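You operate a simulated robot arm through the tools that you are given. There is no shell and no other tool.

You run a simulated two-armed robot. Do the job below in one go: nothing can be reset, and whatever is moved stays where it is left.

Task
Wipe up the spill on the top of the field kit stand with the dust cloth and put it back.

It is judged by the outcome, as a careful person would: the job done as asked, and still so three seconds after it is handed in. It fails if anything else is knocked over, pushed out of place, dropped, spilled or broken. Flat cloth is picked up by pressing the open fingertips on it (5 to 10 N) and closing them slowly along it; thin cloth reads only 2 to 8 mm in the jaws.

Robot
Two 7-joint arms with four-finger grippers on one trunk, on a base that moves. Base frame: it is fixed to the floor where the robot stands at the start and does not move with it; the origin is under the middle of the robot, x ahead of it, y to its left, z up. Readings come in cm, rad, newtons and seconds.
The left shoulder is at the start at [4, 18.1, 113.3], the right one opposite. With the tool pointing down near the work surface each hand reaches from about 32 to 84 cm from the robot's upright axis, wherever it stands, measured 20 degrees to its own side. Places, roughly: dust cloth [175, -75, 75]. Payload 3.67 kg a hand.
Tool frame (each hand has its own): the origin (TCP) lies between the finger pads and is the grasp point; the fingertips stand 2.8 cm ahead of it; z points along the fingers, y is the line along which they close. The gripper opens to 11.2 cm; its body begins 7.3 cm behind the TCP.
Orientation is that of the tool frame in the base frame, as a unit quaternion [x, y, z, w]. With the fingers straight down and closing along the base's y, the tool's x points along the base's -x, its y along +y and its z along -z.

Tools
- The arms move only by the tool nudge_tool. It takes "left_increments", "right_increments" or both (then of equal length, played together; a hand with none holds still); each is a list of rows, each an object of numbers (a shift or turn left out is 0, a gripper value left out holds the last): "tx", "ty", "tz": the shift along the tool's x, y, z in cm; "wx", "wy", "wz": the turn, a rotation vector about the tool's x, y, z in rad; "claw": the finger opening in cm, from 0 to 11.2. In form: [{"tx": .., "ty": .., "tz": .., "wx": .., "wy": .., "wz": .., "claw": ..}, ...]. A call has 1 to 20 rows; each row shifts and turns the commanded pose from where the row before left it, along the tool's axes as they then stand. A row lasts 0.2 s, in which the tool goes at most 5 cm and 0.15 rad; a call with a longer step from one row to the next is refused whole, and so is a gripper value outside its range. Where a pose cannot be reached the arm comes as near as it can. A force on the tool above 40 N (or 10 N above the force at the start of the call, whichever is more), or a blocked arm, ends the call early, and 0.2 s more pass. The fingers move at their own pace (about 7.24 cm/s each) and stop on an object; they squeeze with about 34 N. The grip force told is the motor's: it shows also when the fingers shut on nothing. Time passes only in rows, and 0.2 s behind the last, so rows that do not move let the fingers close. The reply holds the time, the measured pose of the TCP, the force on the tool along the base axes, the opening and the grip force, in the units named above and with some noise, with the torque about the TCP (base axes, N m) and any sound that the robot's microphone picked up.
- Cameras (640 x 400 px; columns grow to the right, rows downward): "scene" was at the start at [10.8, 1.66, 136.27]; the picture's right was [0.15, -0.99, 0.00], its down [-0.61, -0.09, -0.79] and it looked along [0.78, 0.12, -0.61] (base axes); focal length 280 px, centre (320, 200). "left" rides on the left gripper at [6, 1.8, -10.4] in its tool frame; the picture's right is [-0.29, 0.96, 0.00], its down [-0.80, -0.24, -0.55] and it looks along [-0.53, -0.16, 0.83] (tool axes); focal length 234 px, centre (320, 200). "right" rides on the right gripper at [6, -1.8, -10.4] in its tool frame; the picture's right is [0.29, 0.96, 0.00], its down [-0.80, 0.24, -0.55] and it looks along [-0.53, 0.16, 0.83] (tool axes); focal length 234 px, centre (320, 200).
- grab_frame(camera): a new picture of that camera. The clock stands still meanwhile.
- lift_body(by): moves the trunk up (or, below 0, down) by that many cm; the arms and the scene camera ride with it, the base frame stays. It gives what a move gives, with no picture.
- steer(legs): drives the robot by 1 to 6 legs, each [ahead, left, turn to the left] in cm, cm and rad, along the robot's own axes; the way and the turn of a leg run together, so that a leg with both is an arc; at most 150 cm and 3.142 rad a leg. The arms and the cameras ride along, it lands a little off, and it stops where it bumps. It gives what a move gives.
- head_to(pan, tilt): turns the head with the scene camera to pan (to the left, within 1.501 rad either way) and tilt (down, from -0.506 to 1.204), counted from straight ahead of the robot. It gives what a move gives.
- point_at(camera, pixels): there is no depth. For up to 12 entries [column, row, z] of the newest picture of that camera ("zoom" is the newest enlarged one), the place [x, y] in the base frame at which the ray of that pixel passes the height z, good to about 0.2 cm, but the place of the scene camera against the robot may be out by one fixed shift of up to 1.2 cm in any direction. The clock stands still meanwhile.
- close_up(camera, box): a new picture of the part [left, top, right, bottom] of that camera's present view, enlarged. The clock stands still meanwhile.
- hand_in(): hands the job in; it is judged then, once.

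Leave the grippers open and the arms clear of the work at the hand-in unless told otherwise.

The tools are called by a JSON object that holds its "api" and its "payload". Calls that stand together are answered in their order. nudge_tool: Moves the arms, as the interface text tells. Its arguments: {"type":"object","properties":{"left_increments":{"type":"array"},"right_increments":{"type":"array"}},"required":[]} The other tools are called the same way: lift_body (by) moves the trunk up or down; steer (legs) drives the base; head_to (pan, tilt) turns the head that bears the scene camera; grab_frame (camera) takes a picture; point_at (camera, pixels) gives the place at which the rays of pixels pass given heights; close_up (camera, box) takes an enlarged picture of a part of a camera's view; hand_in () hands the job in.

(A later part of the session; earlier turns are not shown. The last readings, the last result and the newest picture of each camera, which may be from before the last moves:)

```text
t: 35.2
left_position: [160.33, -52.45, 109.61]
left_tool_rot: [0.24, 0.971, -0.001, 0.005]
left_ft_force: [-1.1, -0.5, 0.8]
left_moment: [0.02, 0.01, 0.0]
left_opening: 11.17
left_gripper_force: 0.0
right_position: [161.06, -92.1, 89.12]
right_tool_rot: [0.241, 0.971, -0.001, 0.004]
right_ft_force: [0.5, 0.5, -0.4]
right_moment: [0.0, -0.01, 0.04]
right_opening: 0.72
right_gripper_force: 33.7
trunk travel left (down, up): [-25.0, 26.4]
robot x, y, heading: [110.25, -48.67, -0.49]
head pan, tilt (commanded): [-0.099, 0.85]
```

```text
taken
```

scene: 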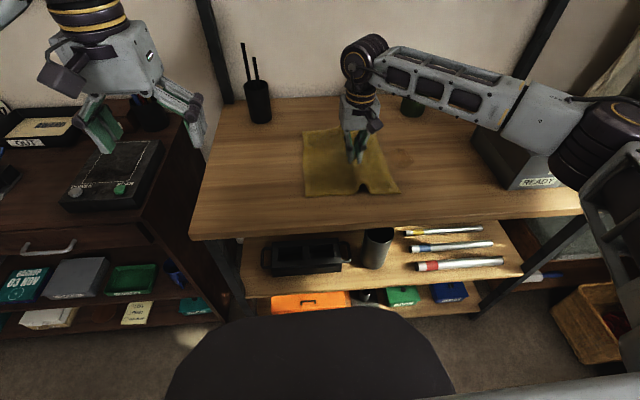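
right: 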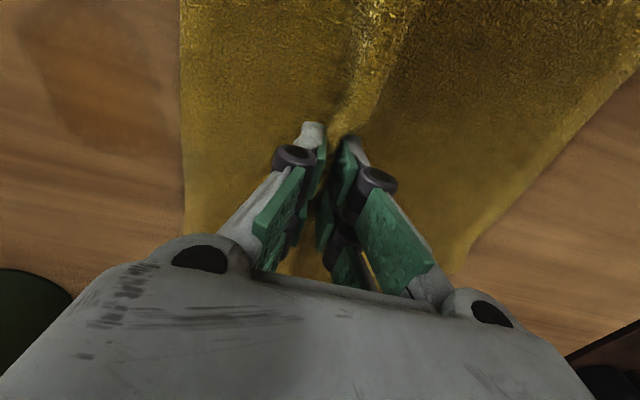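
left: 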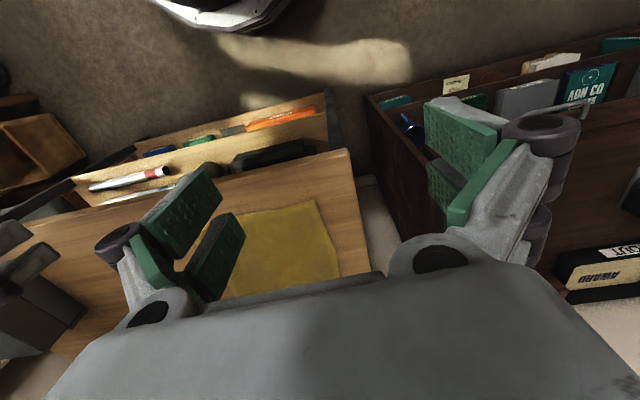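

The cloth slid along flat. The spill is now visible close up in the wrist view at left, between (20,0) and (180,150). I'll measure its outline there, and the green cup (30,310).

{"api": "close_up", "payload": {"camera": "right", "box": [0, 0, 240, 160]}}

{"api": "point_at", "payload": {"camera": "right", "pixels": [[20, 25, 86], [60, 120, 86], [130, 148, 86], [175, 125, 86], [180, 60, 86], [120, 5, 86], [60, 275, 86]]}}

```text
2.50 times, centred on (120, 80) of right
```

zoom: 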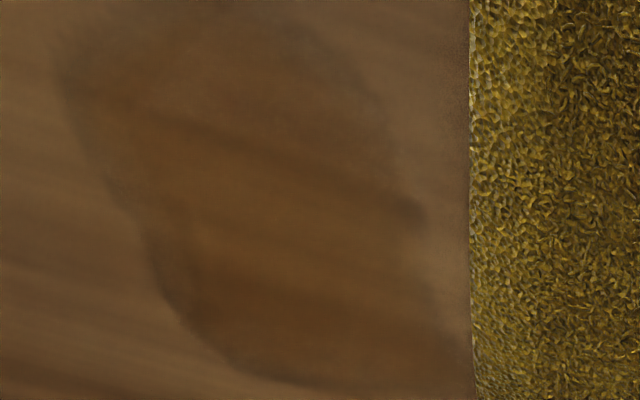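

```text
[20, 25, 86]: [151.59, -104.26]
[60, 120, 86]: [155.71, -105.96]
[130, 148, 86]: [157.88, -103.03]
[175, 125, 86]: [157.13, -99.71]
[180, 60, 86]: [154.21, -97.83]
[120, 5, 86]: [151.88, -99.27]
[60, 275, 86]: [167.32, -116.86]
```

Relative to the hand, the spill spans about ty −8…−15.5 and tx −2.5…+5.5. The grey box is 34 cm right, the green cup 17 cm behind — clear. I'll press lightly (0.2 cm down) and start the first wiping pass through the far part of the spill.

{"api": "nudge_tool", "payload": {"right_increments": [{"ty": -1, "tz": 0.08}, {"ty": -1, "tz": 0.08}, {"ty": -1, "tz": 0.05}, {"ty": -1}, {"ty": -1}, {"ty": -1}, {}]}}

```text
t: 36.8
left_position: [160.26, -52.54, 109.71]
left_tool_rot: [0.24, 0.971, -0.002, 0.005]
left_ft_force: [-0.4, 0.0, 0.6]
left_moment: [0.02, 0.05, -0.01]
left_opening: 11.19
left_gripper_force: 0.0
right_position: [158.13, -97.28, 88.95]
right_tool_rot: [0.241, 0.971, -0.002, 0.006]
right_ft_force: [1.7, 3.1, 15.4]
right_moment: [0.05, -0.03, 0.03]
right_opening: 0.66
right_gripper_force: 33.7
trunk travel left (down, up): [-25.0, 26.4]
robot x, y, heading: [110.75, -48.61, -0.483]
head pan, tilt (commanded): [-0.099, 0.85]
```

Force is 15 N, a bit more than needed; I'll ease 0.08 cm and sweep right across the spill, then shift 1.5 cm toward me and sweep back.

{"api": "nudge_tool", "payload": {"right_increments": [{"ty": -1, "tz": -0.08}, {"ty": -1}, {"ty": -1}, {"ty": -1}, {"ty": -1}, {"ty": -1}, {"ty": -1}, {"ty": -1}, {"ty": -1}, {"ty": -1}, {"ty": -1}, {}]}}

{"api": "grab_frame", "payload": {"camera": "scene"}}

{"api": "grab_frame", "payload": {"camera": "right"}}

```text
t: 39.4
left_position: [160.4, -52.38, 109.69]
left_tool_rot: [0.241, 0.97, -0.001, 0.003]
left_ft_force: [-0.2, -0.9, 0.1]
left_moment: [0.04, 0.02, 0.01]
left_opening: 11.21
left_gripper_force: 0.0
right_position: [153.07, -107.06, 88.94]
right_tool_rot: [0.241, 0.971, -0.002, 0.004]
right_ft_force: [2.1, 4.2, 11.4]
right_moment: [0.11, -0.02, 0.02]
right_opening: 0.64
right_gripper_force: 34.7
trunk travel left (down, up): [-25.0, 26.4]
robot x, y, heading: [110.51, -48.68, -0.488]
head pan, tilt (commanded): [-0.099, 0.85]
```

```text
taken
```

scene: 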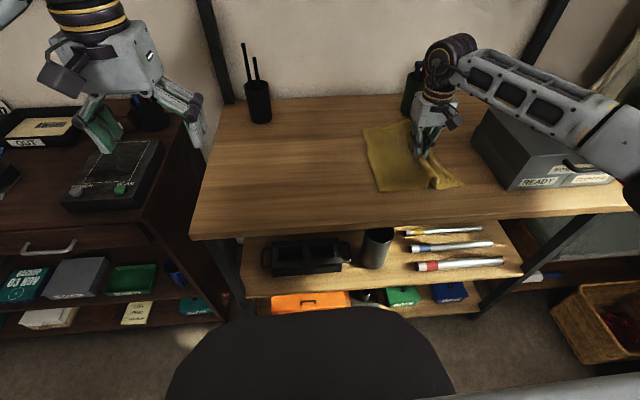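

```text
taken
```

right: 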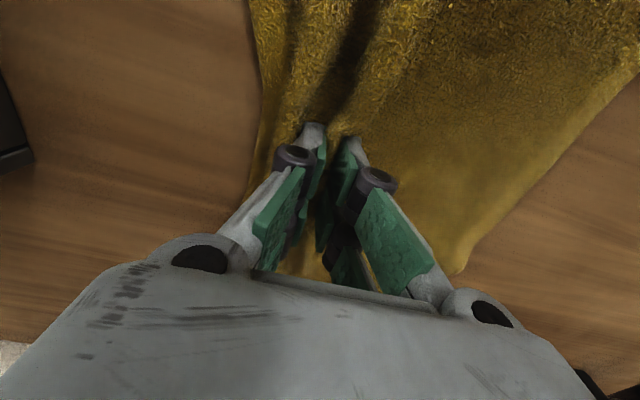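

Pass done, 11 N. Now I'll shift 2 cm toward me and sweep back to the left across the spill.

{"api": "nudge_tool", "payload": {"right_increments": [{"tx": 1, "tz": -0.02}, {"tx": 1, "tz": -0.02}, {"ty": 1}, {"ty": 1}, {"ty": 1}, {"ty": 1}, {"ty": 1}, {"ty": 1}, {"ty": 1}, {"ty": 1}, {"ty": 1}, {"ty": 1}, {"ty": 1}, {}]}}

{"api": "grab_frame", "payload": {"camera": "scene"}}

{"api": "grab_frame", "payload": {"camera": "right"}}

```text
t: 42.4
left_position: [160.34, -52.49, 109.65]
left_tool_rot: [0.24, 0.971, -0.001, 0.004]
left_ft_force: [-0.9, -0.7, 0.2]
left_moment: [0.0, -0.01, -0.02]
left_opening: 11.2
left_gripper_force: 0.1
right_position: [156.3, -96.38, 88.99]
right_tool_rot: [0.241, 0.971, -0.001, 0.005]
right_ft_force: [-2.2, -3.0, 11.2]
right_moment: [-0.05, 0.08, 0.01]
right_opening: 0.65
right_gripper_force: 33.5
trunk travel left (down, up): [-25.0, 26.4]
robot x, y, heading: [110.74, -48.27, -0.488]
head pan, tilt (commanded): [-0.099, 0.85]
```

```text
taken
```

scene: 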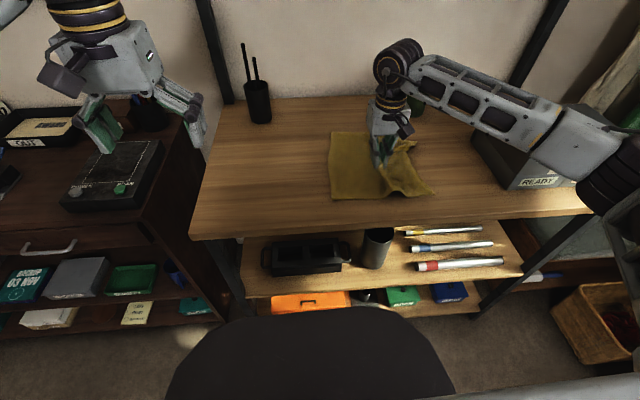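

```text
taken
```

right: 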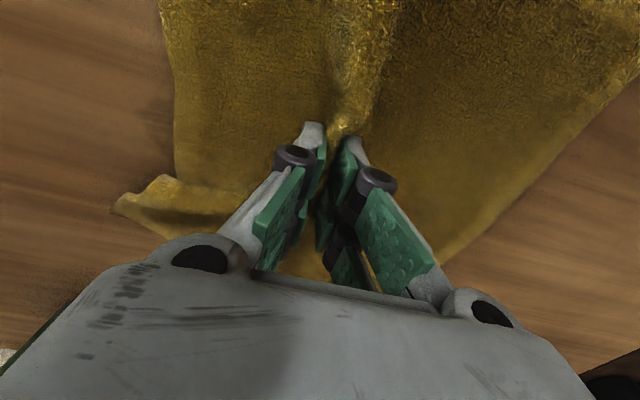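

A faint stain remainder is visible at (155,110) in the wrist view beside the cloth's edge. I'll continue: shift 2 cm toward me and sweep right again.

{"api": "nudge_tool", "payload": {"right_increments": [{"tx": 1, "tz": -0.02}, {"tx": 1, "tz": -0.02}, {"ty": -1}, {"ty": -1}, {"ty": -1}, {"ty": -1}, {"ty": -1}, {"ty": -1}, {"ty": -1}, {"ty": -1}, {"ty": -1}, {"ty": -1}, {"ty": -1}, {}]}}

{"api": "grab_frame", "payload": {"camera": "right"}}

{"api": "close_up", "payload": {"camera": "scene", "box": [320, 80, 520, 220]}}

```text
t: 45.4
left_position: [160.4, -52.56, 109.7]
left_tool_rot: [0.24, 0.971, -0.002, 0.004]
left_ft_force: [-0.5, -1.0, -0.3]
left_moment: [0.0, 0.0, 0.0]
left_opening: 11.19
left_gripper_force: 0.1
right_position: [149.49, -105.23, 88.98]
right_tool_rot: [0.241, 0.97, -0.001, 0.004]
right_ft_force: [0.6, 2.4, 7.5]
right_moment: [0.02, -0.01, 0.05]
right_opening: 0.68
right_gripper_force: 34.3
trunk travel left (down, up): [-25.0, 26.4]
robot x, y, heading: [110.64, -48.78, -0.482]
head pan, tilt (commanded): [-0.099, 0.85]
```

```text
taken
```

right: 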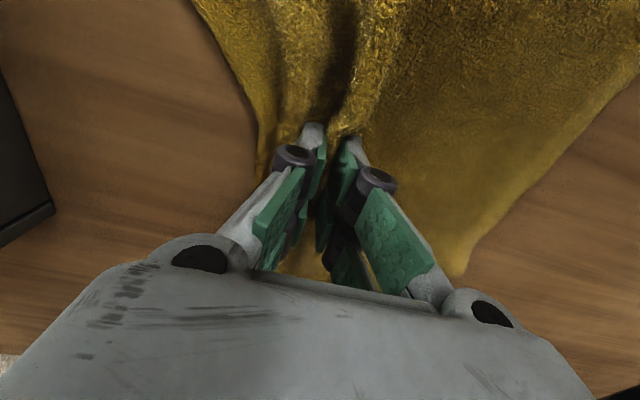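

```text
2.86 times, centred on (420, 150) of scene
```

zoom: 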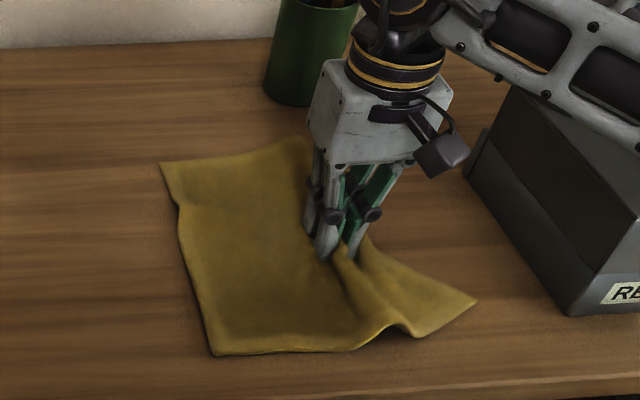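

7.5 N, cloth trailing well. Next: 1.5 cm more toward me and sweep back left, covering the near edge of the spill.

{"api": "nudge_tool", "payload": {"right_increments": [{"tx": 0.75, "tz": 0.01}, {"tx": 0.75, "tz": 0.01}, {"ty": 1}, {"ty": 1}, {"ty": 1}, {"ty": 1}, {"ty": 1}, {"ty": 1}, {"ty": 1}, {"ty": 1}, {"ty": 1}, {"ty": 1}, {"ty": 1}, {"ty": 1}, {"ty": 1}, {}]}}

{"api": "grab_frame", "payload": {"camera": "right"}}

{"api": "close_up", "payload": {"camera": "scene", "box": [320, 80, 520, 220]}}

```text
t: 48.8
left_position: [160.34, -52.7, 109.66]
left_tool_rot: [0.24, 0.971, -0.001, 0.004]
left_ft_force: [0.2, 0.6, 0.4]
left_moment: [0.01, 0.02, 0.03]
left_opening: 11.21
left_gripper_force: 0.0
right_position: [154.29, -92.98, 88.99]
right_tool_rot: [0.241, 0.97, -0.001, 0.005]
right_ft_force: [-1.6, -1.9, 4.3]
right_moment: [-0.05, 0.05, 0.0]
right_opening: 0.65
right_gripper_force: 33.8
trunk travel left (down, up): [-25.0, 26.4]
robot x, y, heading: [110.61, -48.29, -0.487]
head pan, tilt (commanded): [-0.099, 0.85]
```

```text
taken
```

right: 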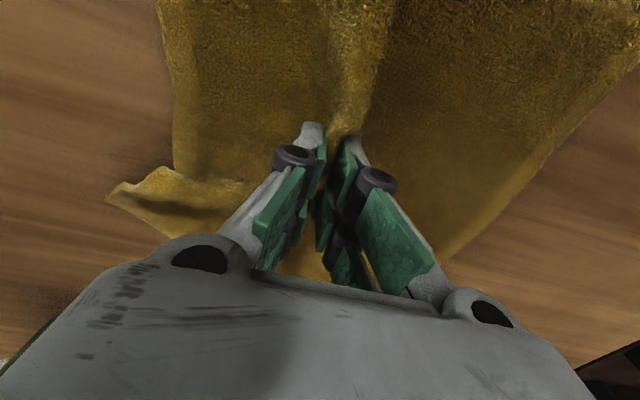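

```text
2.86 times, centred on (420, 150) of scene
```

zoom: 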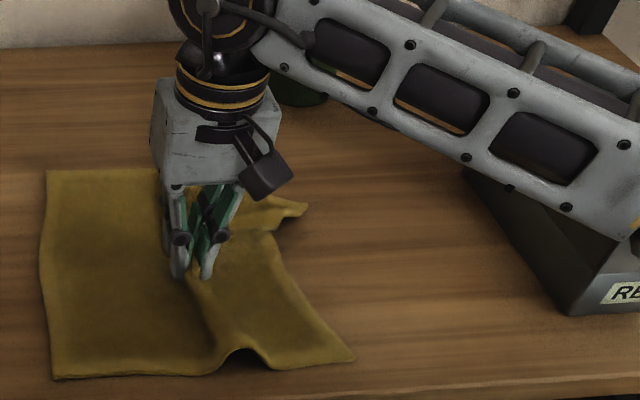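

To check what's left, I'll slide the cloth 10 cm further left, lightly pressed, uncovering the spill area.

{"api": "nudge_tool", "payload": {"right_increments": [{"ty": 1}, {"ty": 1}, {"ty": 1}, {"ty": 1}, {"ty": 1}, {"ty": 1}, {"ty": 1}, {"ty": 1}, {"ty": 1}, {"ty": 1}, {}]}}

{"api": "close_up", "payload": {"camera": "scene", "box": [340, 100, 480, 200]}}

{"api": "grab_frame", "payload": {"camera": "right"}}

{"api": "grab_frame", "payload": {"camera": "scene"}}

```text
t: 51.2
left_position: [160.45, -52.58, 109.69]
left_tool_rot: [0.24, 0.971, 0.0, 0.003]
left_ft_force: [-0.4, -0.7, 0.7]
left_moment: [0.01, 0.01, 0.02]
left_opening: 11.23
left_gripper_force: 0.0
right_position: [158.87, -84.23, 89.02]
right_tool_rot: [0.241, 0.97, -0.001, 0.004]
right_ft_force: [-0.4, -1.1, 2.0]
right_moment: [-0.06, 0.05, 0.0]
right_opening: 0.66
right_gripper_force: 33.8
trunk travel left (down, up): [-25.0, 26.4]
robot x, y, heading: [110.45, -48.44, -0.483]
head pan, tilt (commanded): [-0.099, 0.85]
```

```text
4.00 times, centred on (410, 150) of scene
```

zoom: 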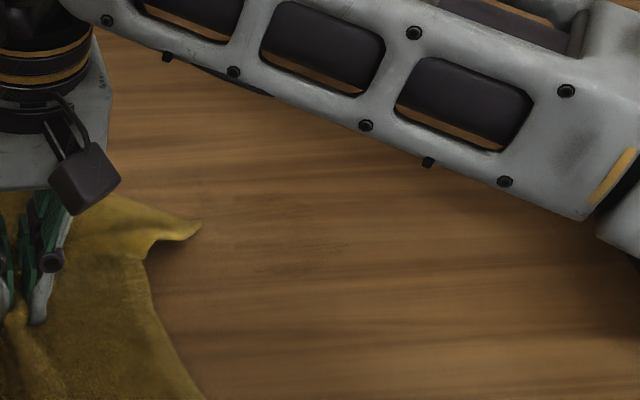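

```text
taken
```

right: 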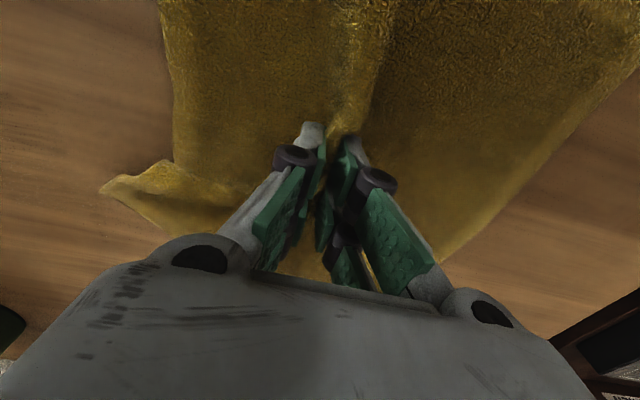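

```text
taken
```

scene: 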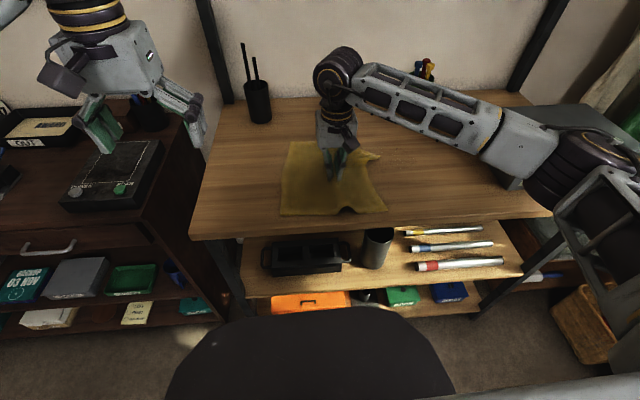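

The spill is nearly gone, only a faint speckle remains at zoom (235..340, 200..270). I'll locate that remainder and do another round of passes.

{"api": "point_at", "payload": {"camera": "scene", "pixels": [[387, 151, 86], [400, 150, 86], [415, 160, 86], [395, 167, 86], [408, 168, 86]]}}

{"api": "close_up", "payload": {"camera": "scene", "box": [375, 135, 425, 175]}}

```text
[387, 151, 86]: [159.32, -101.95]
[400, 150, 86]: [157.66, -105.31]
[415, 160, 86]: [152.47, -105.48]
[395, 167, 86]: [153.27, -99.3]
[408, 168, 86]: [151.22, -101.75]
```

```text
10.00 times, centred on (400, 155) of scene
```

zoom: 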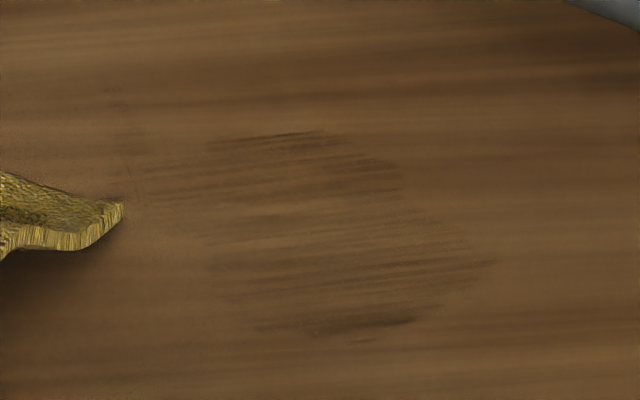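

A faint, even film remains. I'll do another full round: slide back to the far-left side of the spill (tx −8, ty −12), pressing a bit more (about 10 N).

{"api": "nudge_tool", "payload": {"right_increments": [{"tx": -0.8, "ty": -1.2, "tz": 0.01}, {"tx": -0.8, "ty": -1.2, "tz": 0.01}, {"tx": -0.8, "ty": -1.2, "tz": 0.01}, {"tx": -0.8, "ty": -1.2, "tz": 0.01}, {"tx": -0.8, "ty": -1.2, "tz": 0.01}, {"tx": -0.8, "ty": -1.2, "tz": 0.01}, {"tx": -0.8, "ty": -1.2, "tz": 0.01}, {"tx": -0.8, "ty": -1.2, "tz": 0.01}, {"tx": -0.8, "ty": -1.2, "tz": 0.01}, {"tx": -0.8, "ty": -1.2, "tz": 0.01}, {"tz": 0.08}, {}]}}

```text
t: 53.8
left_position: [160.34, -52.51, 109.76]
left_tool_rot: [0.241, 0.971, -0.002, 0.005]
left_ft_force: [-0.2, 0.3, -0.3]
left_moment: [0.01, 0.02, -0.03]
left_opening: 11.18
left_gripper_force: 0.3
right_position: [160.34, -98.45, 88.92]
right_tool_rot: [0.241, 0.971, -0.001, 0.006]
right_ft_force: [2.2, 0.6, 14.7]
right_moment: [0.05, 0.0, -0.01]
right_opening: 0.68
right_gripper_force: 34.0
trunk travel left (down, up): [-25.0, 26.4]
robot x, y, heading: [110.72, -48.54, -0.487]
head pan, tilt (commanded): [-0.099, 0.85]
```

14.7 N – fine for wiping. Sweep right 12 cm, shift 1.5 cm toward me, sweep back left 12 cm, shift again.

{"api": "nudge_tool", "payload": {"right_increments": [{"ty": -1.5}, {"ty": -1.5}, {"ty": -1.5}, {"ty": -1.5}, {"ty": -1.5}, {"ty": -1.5}, {"ty": -1.5}, {"ty": -1.5}, {"tx": 1.5, "tz": -0.025}, {"ty": 1.5}, {"ty": 1.5}, {"ty": 1.5}, {"ty": 1.5}, {"ty": 1.5}, {"ty": 1.5}, {"ty": 1.5}, {"ty": 1.5}, {"tx": 1.5, "tz": -0.025}, {}]}}

{"api": "nudge_tool", "payload": {"right_increments": [{"ty": -1.5}, {"ty": -1.5}, {"ty": -1.5}, {"ty": -1.5}, {"ty": -1.5}, {"ty": -1.5}, {"ty": -1.5}, {"ty": -1.5}, {"tx": 1.5, "tz": -0.025}, {"ty": 1.5}, {"ty": 1.5}, {"ty": 1.5}, {"ty": 1.5}, {"ty": 1.5}, {"ty": 1.5}, {"ty": 1.5}, {"ty": 1.5}, {"tx": 1.5, "tz": -0.025}, {}]}}

{"api": "close_up", "payload": {"camera": "scene", "box": [320, 80, 520, 220]}}

```text
t: 57.8
left_position: [160.33, -52.44, 109.56]
left_tool_rot: [0.24, 0.971, -0.001, 0.005]
left_ft_force: [-1.1, 0.0, 0.0]
left_moment: [0.0, -0.02, -0.01]
left_opening: 11.19
left_gripper_force: 0.1
right_position: [157.81, -97.15, 89.04]
right_tool_rot: [0.241, 0.97, -0.001, 0.004]
right_ft_force: [0.8, -1.2, 7.5]
right_moment: [-0.05, -0.01, 0.04]
right_opening: 0.66
right_gripper_force: 33.3
trunk travel left (down, up): [-25.0, 26.4]
robot x, y, heading: [110.82, -48.65, -0.487]
head pan, tilt (commanded): [-0.099, 0.85]
```

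```text
t: 61.8
left_position: [160.4, -52.5, 109.62]
left_tool_rot: [0.241, 0.971, -0.001, 0.005]
left_ft_force: [-0.6, 0.1, 0.1]
left_moment: [0.0, 0.02, -0.04]
left_opening: 11.2
left_gripper_force: 0.1
right_position: [155.16, -95.51, 88.97]
right_tool_rot: [0.24, 0.971, -0.001, 0.004]
right_ft_force: [2.1, 0.0, 11.1]
right_moment: [-0.01, -0.02, 0.04]
right_opening: 0.67
right_gripper_force: 34.1
trunk travel left (down, up): [-25.0, 26.4]
robot x, y, heading: [110.75, -48.23, -0.491]
head pan, tilt (commanded): [-0.099, 0.85]
```

```text
2.86 times, centred on (420, 150) of scene
```

zoom: 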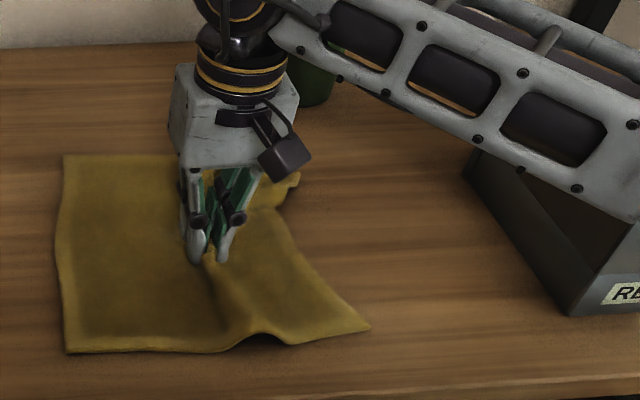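

Good contact throughout. Two more sweeps over the near part, then I'll slide left to check.

{"api": "nudge_tool", "payload": {"right_increments": [{"ty": -1.5}, {"ty": -1.5}, {"ty": -1.5}, {"ty": -1.5}, {"ty": -1.5}, {"ty": -1.5}, {"ty": -1.5}, {"ty": -1.5}, {"tx": 1.5, "tz": -0.025}, {"ty": 1.5}, {"ty": 1.5}, {"ty": 1.5}, {"ty": 1.5}, {"ty": 1.5}, {"ty": 1.5}, {"ty": 1.5}, {"ty": 1.5}, {}]}}

{"api": "nudge_tool", "payload": {"right_increments": [{"ty": 1, "tz": -0.05}, {"ty": 1}, {"ty": 1}, {"ty": 1}, {"ty": 1}, {"ty": 1}, {"ty": 1}, {"ty": 1}, {"ty": 1}, {"ty": 1}, {"ty": 1}, {"ty": 1}, {}]}}

{"api": "close_up", "payload": {"camera": "scene", "box": [370, 130, 430, 180]}}

{"api": "grab_frame", "payload": {"camera": "scene"}}

```text
t: 65.6
left_position: [160.21, -52.6, 109.71]
left_tool_rot: [0.24, 0.971, -0.001, 0.005]
left_ft_force: [-0.1, 0.0, 0.6]
left_moment: [0.0, 0.03, 0.04]
left_opening: 11.21
left_gripper_force: 0.0
right_position: [153.57, -94.89, 89.0]
right_tool_rot: [0.241, 0.97, -0.001, 0.004]
right_ft_force: [-0.5, -2.0, 11.8]
right_moment: [-0.09, 0.12, 0.01]
right_opening: 0.67
right_gripper_force: 34.1
trunk travel left (down, up): [-25.0, 26.4]
robot x, y, heading: [110.68, -48.43, -0.485]
head pan, tilt (commanded): [-0.099, 0.85]
```

```text
t: 68.4
left_position: [160.27, -52.61, 109.64]
left_tool_rot: [0.24, 0.971, -0.001, 0.004]
left_ft_force: [0.0, 1.1, 0.1]
left_moment: [-0.02, 0.01, -0.02]
left_opening: 11.24
left_gripper_force: 0.1
right_position: [159.32, -84.3, 88.98]
right_tool_rot: [0.241, 0.971, 0.0, 0.006]
right_ft_force: [-1.2, -1.7, 8.0]
right_moment: [-0.06, 0.07, -0.02]
right_opening: 0.67
right_gripper_force: 33.9
trunk travel left (down, up): [-25.0, 26.4]
robot x, y, heading: [110.41, -48.82, -0.487]
head pan, tilt (commanded): [-0.099, 0.85]
```

```text
8.00 times, centred on (400, 155) of scene
```

zoom: 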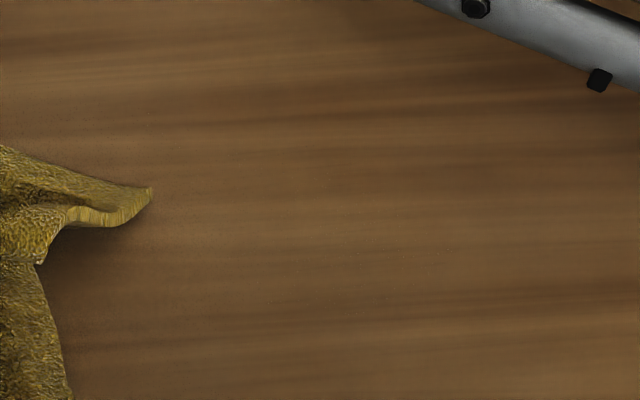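

```text
taken
```

scene: 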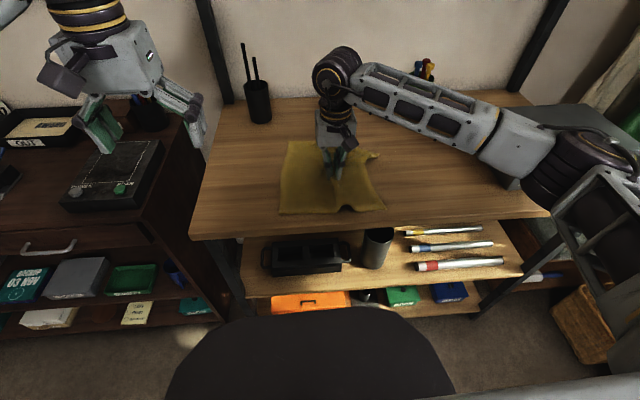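

The spill area is clean now. Next, return the cloth: home for the grip point is (168.43,-78.0), that is tx −5.1, ty +9.8 from here. I'll relieve the pressure a little and slide it back.

{"api": "nudge_tool", "payload": {"right_increments": [{"tz": -0.1}, {"tx": -0.51, "ty": 0.98}, {"tx": -0.51, "ty": 0.98}, {"tx": -0.51, "ty": 0.98}, {"tx": -0.51, "ty": 0.98}, {"tx": -0.51, "ty": 0.98}, {"tx": -0.51, "ty": 0.98}, {"tx": -0.51, "ty": 0.98}, {"tx": -0.51, "ty": 0.98}, {"tx": -0.51, "ty": 0.98}, {"tx": -0.51, "ty": 0.98}, {}]}}

{"api": "close_up", "payload": {"camera": "scene", "box": [190, 80, 430, 240]}}

{"api": "grab_frame", "payload": {"camera": "right"}}

```text
t: 71.0
left_position: [160.36, -52.63, 109.61]
left_tool_rot: [0.24, 0.971, -0.001, 0.004]
left_ft_force: [0.7, -0.3, 0.9]
left_moment: [-0.02, -0.03, -0.01]
left_opening: 11.21
left_gripper_force: 0.0
right_position: [168.35, -78.25, 89.02]
right_tool_rot: [0.241, 0.971, -0.001, 0.003]
right_ft_force: [-0.7, -0.1, 0.8]
right_moment: [-0.02, 0.05, -0.01]
right_opening: 0.69
right_gripper_force: 33.6
trunk travel left (down, up): [-25.0, 26.4]
robot x, y, heading: [110.71, -48.46, -0.486]
head pan, tilt (commanded): [-0.099, 0.85]
```

```text
2.50 times, centred on (310, 160) of scene
```

zoom: 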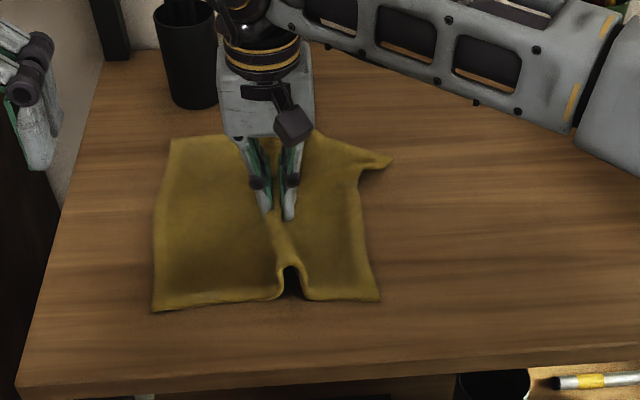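

```text
taken
```

right: 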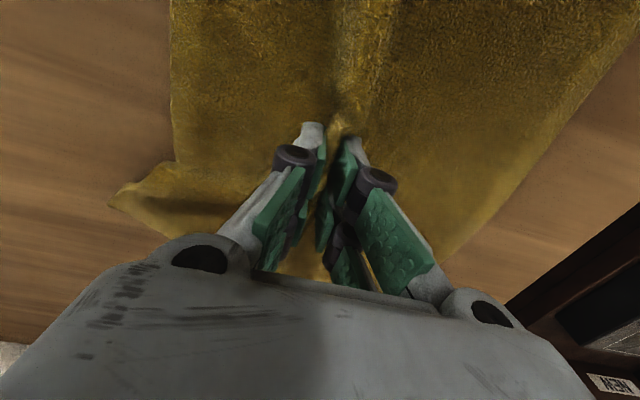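

The hand is back at the grip's home spot. I'll press lightly and open slowly so that the pads spread the fold flat again.

{"api": "nudge_tool", "payload": {"right_increments": [{"tz": 0.08, "claw": 0.7}, {"claw": 1.0}, {"claw": 1.3}, {"claw": 1.6, "tz": 0.01}, {"claw": 1.9, "tz": 0.01}, {"claw": 2.2, "tz": 0.01}]}}

{"api": "grab_frame", "payload": {"camera": "right"}}

```text
t: 72.4
left_position: [160.36, -52.54, 109.68]
left_tool_rot: [0.24, 0.971, -0.001, 0.003]
left_ft_force: [-0.4, -0.9, 0.4]
left_moment: [0.01, 0.0, 0.03]
left_opening: 11.19
left_gripper_force: 0.1
right_position: [168.47, -78.29, 88.94]
right_tool_rot: [0.241, 0.97, -0.001, 0.006]
right_ft_force: [-1.0, 0.8, 9.7]
right_moment: [-0.01, 0.08, 0.01]
right_opening: 1.96
right_gripper_force: 0.1
trunk travel left (down, up): [-25.0, 26.4]
robot x, y, heading: [110.56, -48.9, -0.487]
head pan, tilt (commanded): [-0.099, 0.85]
```

```text
taken
```

right: 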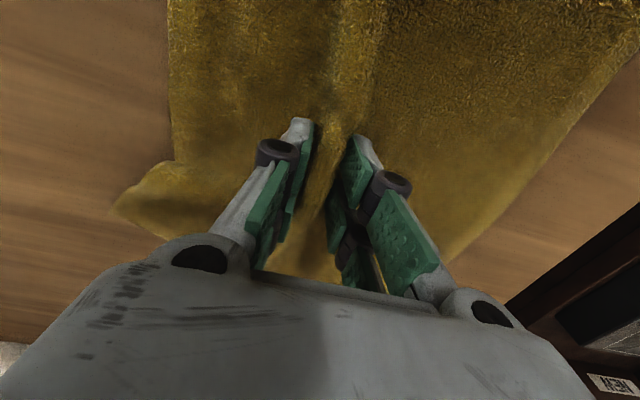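

9.7 N and the fold is spreading with the pads. I'll keep opening slowly with small downward corrections.

{"api": "nudge_tool", "payload": {"right_increments": [{"claw": 2.5, "tz": 0.01}, {"claw": 2.8, "tz": 0.01}, {"claw": 3.1, "tz": 0.01}, {"claw": 3.4, "tz": 0.01}, {"claw": 3.7, "tz": 0.01}, {"claw": 4.0, "tz": 0.01}]}}

```text
t: 73.8
left_position: [160.26, -52.53, 109.76]
left_tool_rot: [0.24, 0.971, -0.001, 0.004]
left_ft_force: [0.0, 0.1, -0.1]
left_moment: [-0.01, -0.01, -0.01]
left_opening: 11.21
left_gripper_force: 0.1
right_position: [168.44, -78.2, 88.98]
right_tool_rot: [0.241, 0.97, -0.002, 0.005]
right_ft_force: [1.6, 0.1, 13.8]
right_moment: [0.02, -0.01, -0.02]
right_opening: 4.11
right_gripper_force: 0.2
trunk travel left (down, up): [-25.0, 26.4]
robot x, y, heading: [110.55, -48.31, -0.485]
head pan, tilt (commanded): [-0.099, 0.85]
```

{"api": "nudge_tool", "payload": {"right_increments": [{"claw": 4.3}, {"claw": 4.6}, {"claw": 4.9}, {"claw": 5.2, "tz": 0.01}, {"claw": 5.5, "tz": 0.01}, {"claw": 5.8, "tz": 0.01}, {"claw": 6.1, "tz": 0.01}]}}

{"api": "grab_frame", "payload": {"camera": "right"}}

{"api": "close_up", "payload": {"camera": "scene", "box": [190, 80, 430, 240]}}

```text
t: 75.4
left_position: [160.42, -52.53, 109.67]
left_tool_rot: [0.241, 0.971, -0.001, 0.003]
left_ft_force: [0.6, -0.9, -0.6]
left_moment: [0.03, 0.0, 0.0]
left_opening: 11.19
left_gripper_force: 0.1
right_position: [168.42, -78.09, 88.73]
right_tool_rot: [0.241, 0.971, -0.001, 0.003]
right_ft_force: [1.5, -0.7, 5.4]
right_moment: [-0.02, -0.03, 0.0]
right_opening: 6.19
right_gripper_force: 0.0
trunk travel left (down, up): [-25.0, 26.4]
robot x, y, heading: [110.64, -48.57, -0.485]
head pan, tilt (commanded): [-0.099, 0.85]
```

```text
taken
```

right: 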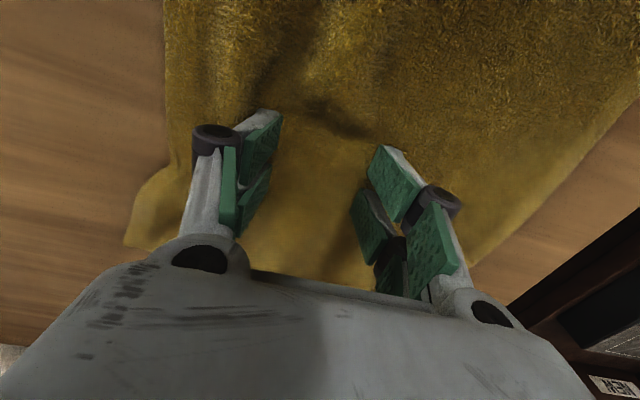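

```text
2.50 times, centred on (310, 160) of scene
```

zoom: 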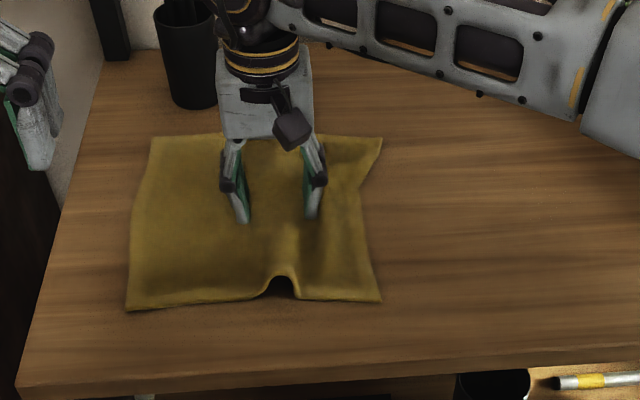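

The fold has opened out well; a small hump remains at the front edge. I'll lift the hand straight up and move it back out of the view to inspect.

{"api": "nudge_tool", "payload": {"right_increments": [{"tz": -0.3}, {"tz": -0.5}, {"tz": -1.0}, {"tz": -1.5}, {"tz": -1.5}, {"tz": -1.5}, {"tz": -1.5}, {"tz": -1.5}, {"tz": -1.5}, {}]}}

{"api": "nudge_tool", "payload": {"right_increments": [{"ty": -2}, {"ty": -2}, {"ty": -2}, {"ty": -2}, {"ty": -2}, {"ty": -2}, {"ty": -2}, {"ty": -2}, {"ty": -2}, {"ty": -2}, {}]}}

{"api": "grab_frame", "payload": {"camera": "scene"}}

{"api": "close_up", "payload": {"camera": "scene", "box": [190, 80, 430, 240]}}

```text
t: 77.6
left_position: [160.26, -52.61, 109.74]
left_tool_rot: [0.239, 0.971, 0.0, 0.004]
left_ft_force: [-0.1, 0.0, -0.2]
left_moment: [0.0, 0.01, 0.0]
left_opening: 11.21
left_gripper_force: 0.1
right_position: [168.39, -78.24, 99.71]
right_tool_rot: [0.241, 0.97, -0.001, 0.005]
right_ft_force: [-0.5, -0.2, 0.7]
right_moment: [-0.05, -0.01, -0.01]
right_opening: 6.09
right_gripper_force: 0.1
trunk travel left (down, up): [-25.0, 26.4]
robot x, y, heading: [110.75, -48.35, -0.487]
head pan, tilt (commanded): [-0.099, 0.85]
```

```text
t: 80.0
left_position: [160.37, -52.54, 109.63]
left_tool_rot: [0.24, 0.971, -0.001, 0.005]
left_ft_force: [0.9, -0.6, -0.4]
left_moment: [0.0, -0.01, 0.04]
left_opening: 11.22
left_gripper_force: 0.2
right_position: [159.12, -95.81, 99.77]
right_tool_rot: [0.241, 0.971, -0.001, 0.004]
right_ft_force: [-0.3, 0.7, 0.7]
right_moment: [-0.05, 0.03, 0.02]
right_opening: 6.08
right_gripper_force: 0.0
trunk travel left (down, up): [-25.0, 26.4]
robot x, y, heading: [110.8, -48.41, -0.489]
head pan, tilt (commanded): [-0.099, 0.85]
```

```text
taken
```

scene: 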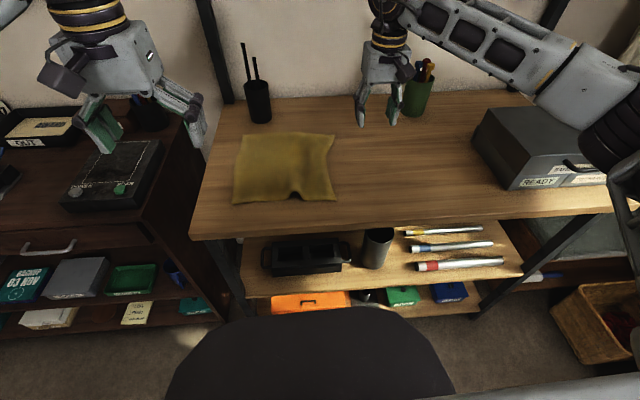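

```text
2.50 times, centred on (310, 160) of scene
```

zoom: 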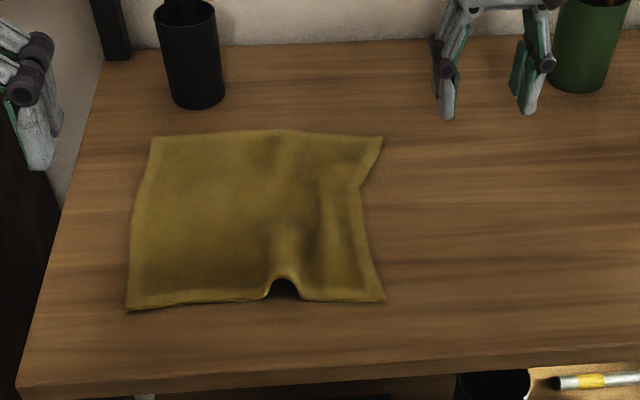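

The cloth is back nearly exactly: corners now about (243,135), (335,135), (336,200), (233,204) versus originally (237,136), (330,132), (343,198), (228,205). A small hump remains at the front (296,196). I'll smooth it by straddling it with the fingertips, pressing lightly and opening. First locate it.

{"api": "point_at", "payload": {"camera": "scene", "pixels": [[296, 198, 86], [296, 185, 86], [303, 160, 86], [243, 135, 86], [335, 135, 86], [336, 200, 86], [233, 204, 86]]}}

{"api": "close_up", "payload": {"camera": "scene", "box": [360, 110, 480, 200]}}

```text
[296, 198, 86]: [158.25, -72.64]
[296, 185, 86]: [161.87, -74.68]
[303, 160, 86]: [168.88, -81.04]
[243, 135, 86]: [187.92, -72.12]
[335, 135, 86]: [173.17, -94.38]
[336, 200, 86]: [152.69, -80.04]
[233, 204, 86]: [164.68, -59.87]
```

```text
4.44 times, centred on (420, 155) of scene
```

zoom: 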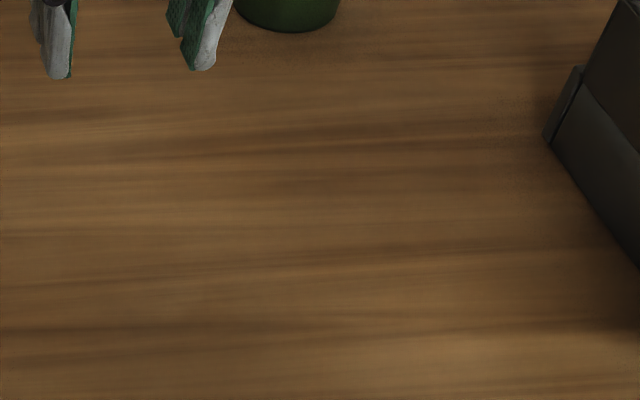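

The spill area is clean. I'll bring the right hand over the hump at about (161.3,-74.9), fingers at 5 cm, staying at height.

{"api": "nudge_tool", "payload": {"right_increments": [{"tx": 0.6, "ty": 1.5, "claw": 5}, {"tx": 0.6, "ty": 1.5}, {"tx": 0.6, "ty": 1.5}, {"tx": 0.6, "ty": 1.5}, {"tx": 0.6, "ty": 1.5}, {"tx": 0.6, "ty": 1.5}, {"tx": 0.6, "ty": 1.5}, {"tx": 0.6, "ty": 1.5}, {"tx": 0.6, "ty": 1.5}, {"tx": 0.6, "ty": 1.5}, {"tx": 0.6, "ty": 1.5}, {"tx": 0.6, "ty": 1.5}, {"tx": 0.6, "ty": 1.5}, {}]}}

{"api": "grab_frame", "payload": {"camera": "right"}}

{"api": "close_up", "payload": {"camera": "scene", "box": [190, 80, 430, 240]}}

```text
t: 83.0
left_position: [160.36, -52.64, 109.72]
left_tool_rot: [0.24, 0.971, -0.001, 0.004]
left_ft_force: [0.0, -0.9, 0.4]
left_moment: [0.02, 0.01, 0.01]
left_opening: 11.18
left_gripper_force: 0.0
right_position: [161.23, -74.93, 99.54]
right_tool_rot: [0.241, 0.97, -0.001, 0.004]
right_ft_force: [-0.8, 1.0, 0.3]
right_moment: [-0.05, 0.02, 0.02]
right_opening: 5.01
right_gripper_force: 0.1
trunk travel left (down, up): [-25.0, 26.4]
robot x, y, heading: [110.4, -48.58, -0.483]
head pan, tilt (commanded): [-0.099, 0.85]
```

```text
taken
```

right: 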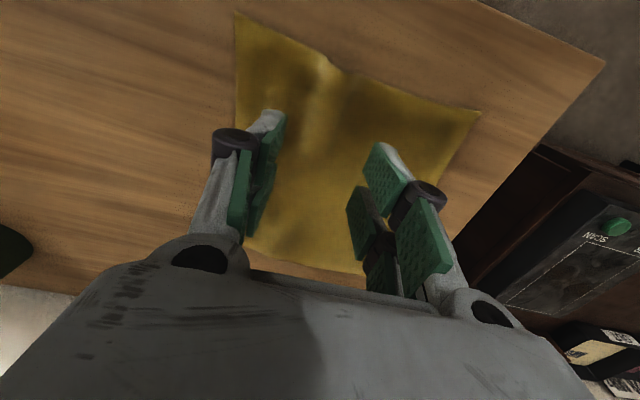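

```text
2.50 times, centred on (310, 160) of scene
```

zoom: 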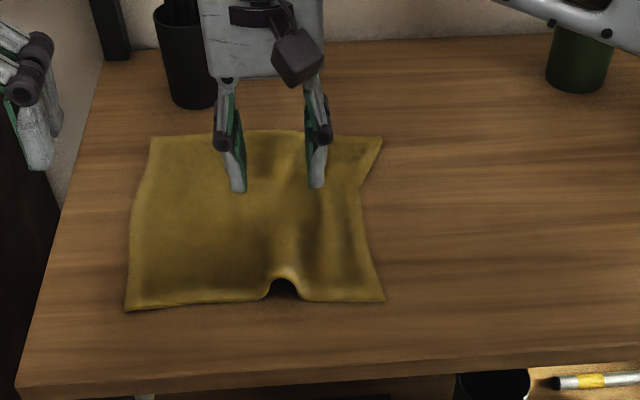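

I'll check where the hump's front lip lies with the wrist camera.

{"api": "point_at", "payload": {"camera": "right", "pixels": [[328, 66, 87.5], [315, 90, 87], [320, 121, 86], [236, 13, 86], [480, 112, 86], [245, 245, 86]]}}

{"api": "close_up", "payload": {"camera": "right", "box": [220, 0, 500, 175]}}

```text
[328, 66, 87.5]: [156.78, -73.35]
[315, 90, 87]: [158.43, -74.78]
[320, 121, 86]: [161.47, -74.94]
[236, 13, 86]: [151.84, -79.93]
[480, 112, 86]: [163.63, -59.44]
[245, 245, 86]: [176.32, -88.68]
```

```text
2.29 times, centred on (360, 88) of right
```

zoom: 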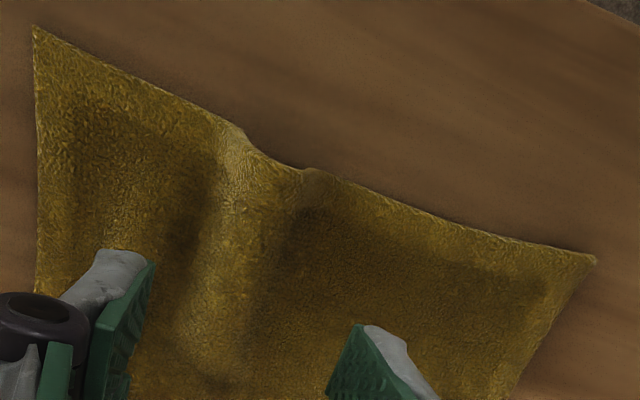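

The hump ridge lies about ty −0.8, tx +2.2 from the hand. I'll shift there and lower to just above the cloth.

{"api": "nudge_tool", "payload": {"right_increments": [{"tx": 1.1, "ty": -0.4}, {"tx": 1.1, "ty": -0.4}, {"tz": 1.5}, {"tz": 1.5}, {"tz": 1.5}, {"tz": 1.5}, {"tz": 1.2}, {"tz": 0.8}, {"tz": 0.6}, {"tz": 0.5}, {}]}}

{"api": "grab_frame", "payload": {"camera": "right"}}

{"api": "close_up", "payload": {"camera": "scene", "box": [190, 80, 430, 240]}}

```text
t: 85.4
left_position: [160.48, -52.61, 109.71]
left_tool_rot: [0.241, 0.971, -0.001, 0.004]
left_ft_force: [0.2, -0.9, -0.4]
left_moment: [0.01, 0.03, -0.02]
left_opening: 11.19
left_gripper_force: 0.0
right_position: [158.82, -74.73, 90.43]
right_tool_rot: [0.241, 0.971, -0.001, 0.004]
right_ft_force: [-0.4, -0.5, 0.9]
right_moment: [-0.02, 0.01, -0.03]
right_opening: 5.0
right_gripper_force: 0.0
trunk travel left (down, up): [-25.0, 26.4]
robot x, y, heading: [110.62, -48.53, -0.487]
head pan, tilt (commanded): [-0.099, 0.85]
```

```text
taken
```

right: 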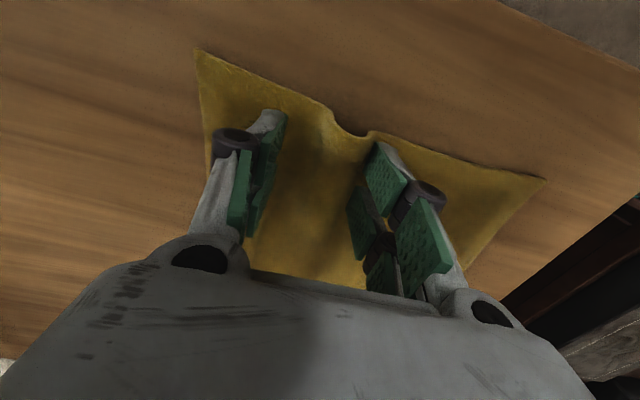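

```text
2.50 times, centred on (310, 160) of scene
```

zoom: 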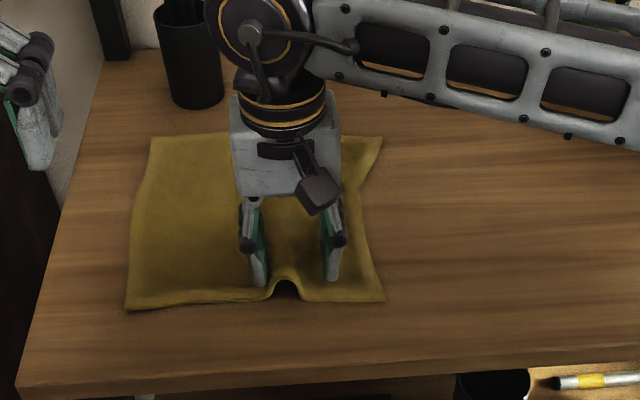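

The fingers straddle the hump but it's nearer the left pads; I'll shift ty +0.6 and lower slowly.

{"api": "nudge_tool", "payload": {"right_increments": [{"ty": 0.6}, {"tz": 0.3}, {"tz": 0.3}, {"tz": 0.3}, {"tz": 0.2}, {"tz": 0.15}, {}]}}

```text
t: 87.0
left_position: [160.37, -52.55, 109.59]
left_tool_rot: [0.24, 0.971, -0.001, 0.004]
left_ft_force: [0.6, -0.4, -0.4]
left_moment: [-0.01, 0.0, 0.04]
left_opening: 11.21
left_gripper_force: 0.1
right_position: [159.3, -74.1, 89.17]
right_tool_rot: [0.241, 0.971, -0.001, 0.004]
right_ft_force: [-0.2, 0.1, 0.2]
right_moment: [0.04, 0.0, 0.01]
right_opening: 5.01
right_gripper_force: 0.0
trunk travel left (down, up): [-25.0, 26.4]
robot x, y, heading: [110.56, -48.49, -0.489]
head pan, tilt (commanded): [-0.099, 0.85]
```

{"api": "nudge_tool", "payload": {"right_increments": [{"tz": 0.12}, {"tz": 0.12}, {}]}}

```text
t: 87.8
left_position: [160.38, -52.55, 109.71]
left_tool_rot: [0.24, 0.971, 0.0, 0.003]
left_ft_force: [0.4, 0.1, -0.1]
left_moment: [-0.01, 0.03, 0.0]
left_opening: 11.2
left_gripper_force: 0.0
right_position: [159.28, -74.07, 88.98]
right_tool_rot: [0.241, 0.97, -0.001, 0.005]
right_ft_force: [1.1, 0.7, 4.5]
right_moment: [0.01, 0.02, -0.01]
right_opening: 5.02
right_gripper_force: 0.1
trunk travel left (down, up): [-25.0, 26.4]
robot x, y, heading: [111.01, -48.81, -0.489]
head pan, tilt (commanded): [-0.099, 0.85]
```

4.5 N contact. I'll open slowly while pressing slightly more.

{"api": "nudge_tool", "payload": {"right_increments": [{"tz": 0.05}, {"claw": 5.3, "tz": 0.03}, {"claw": 5.6, "tz": 0.03}, {"claw": 5.9, "tz": 0.03}, {"claw": 6.2, "tz": 0.03}]}}

{"api": "grab_frame", "payload": {"camera": "right"}}

```text
t: 89.0
left_position: [160.38, -52.57, 109.65]
left_tool_rot: [0.24, 0.971, -0.001, 0.004]
left_ft_force: [0.1, 0.1, 0.2]
left_moment: [0.01, -0.05, 0.0]
left_opening: 11.18
left_gripper_force: 0.1
right_position: [159.16, -74.1, 88.77]
right_tool_rot: [0.241, 0.971, -0.001, 0.005]
right_ft_force: [-0.3, 0.8, 7.9]
right_moment: [0.01, 0.02, -0.01]
right_opening: 6.22
right_gripper_force: 0.0
trunk travel left (down, up): [-25.0, 26.4]
robot x, y, heading: [110.51, -48.23, -0.486]
head pan, tilt (commanded): [-0.099, 0.85]
```

```text
taken
```

right: 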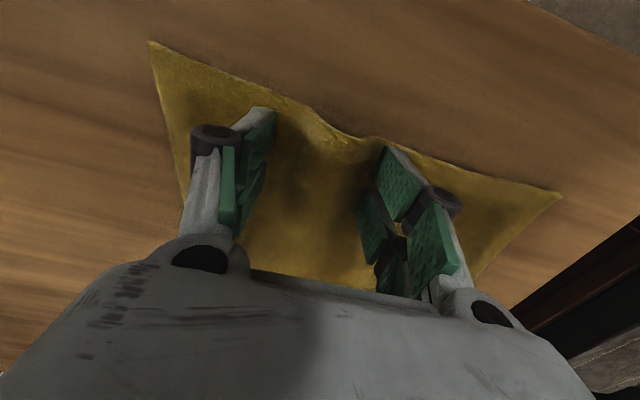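

7.9 N and the hump is flattening. I'll open 1.2 cm more.

{"api": "nudge_tool", "payload": {"right_increments": [{"claw": 6.5, "tz": 0.03}, {"claw": 6.8, "tz": 0.03}, {"claw": 7.1, "tz": 0.03}, {"claw": 7.4, "tz": 0.03}]}}

{"api": "grab_frame", "payload": {"camera": "right"}}

{"api": "close_up", "payload": {"camera": "scene", "box": [190, 80, 430, 240]}}

```text
t: 90.0
left_position: [160.39, -52.58, 109.75]
left_tool_rot: [0.241, 0.971, -0.002, 0.004]
left_ft_force: [0.2, 0.3, 0.1]
left_moment: [0.0, -0.02, -0.01]
left_opening: 11.22
left_gripper_force: 0.0
right_position: [159.14, -74.03, 88.7]
right_tool_rot: [0.241, 0.97, -0.001, 0.004]
right_ft_force: [0.0, -0.3, 3.3]
right_moment: [-0.02, 0.01, 0.01]
right_opening: 7.41
right_gripper_force: 0.3
trunk travel left (down, up): [-25.0, 26.4]
robot x, y, heading: [110.65, -48.72, -0.485]
head pan, tilt (commanded): [-0.099, 0.85]
```

```text
taken
```

right: 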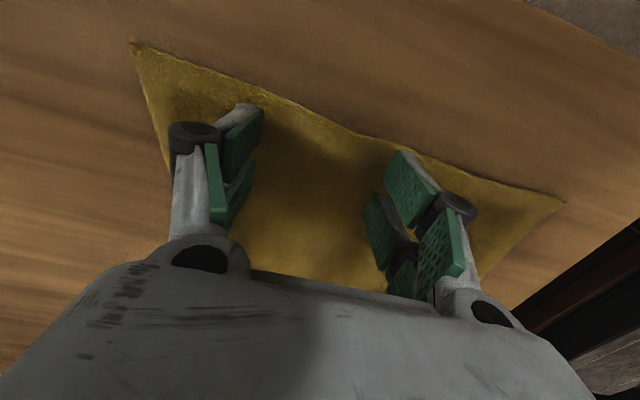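

```text
2.50 times, centred on (310, 160) of scene
```

zoom: 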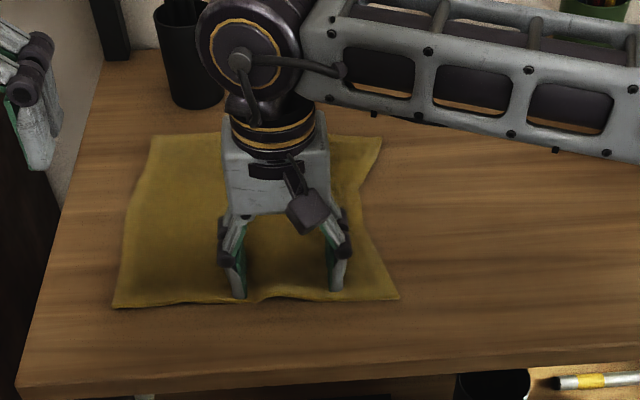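

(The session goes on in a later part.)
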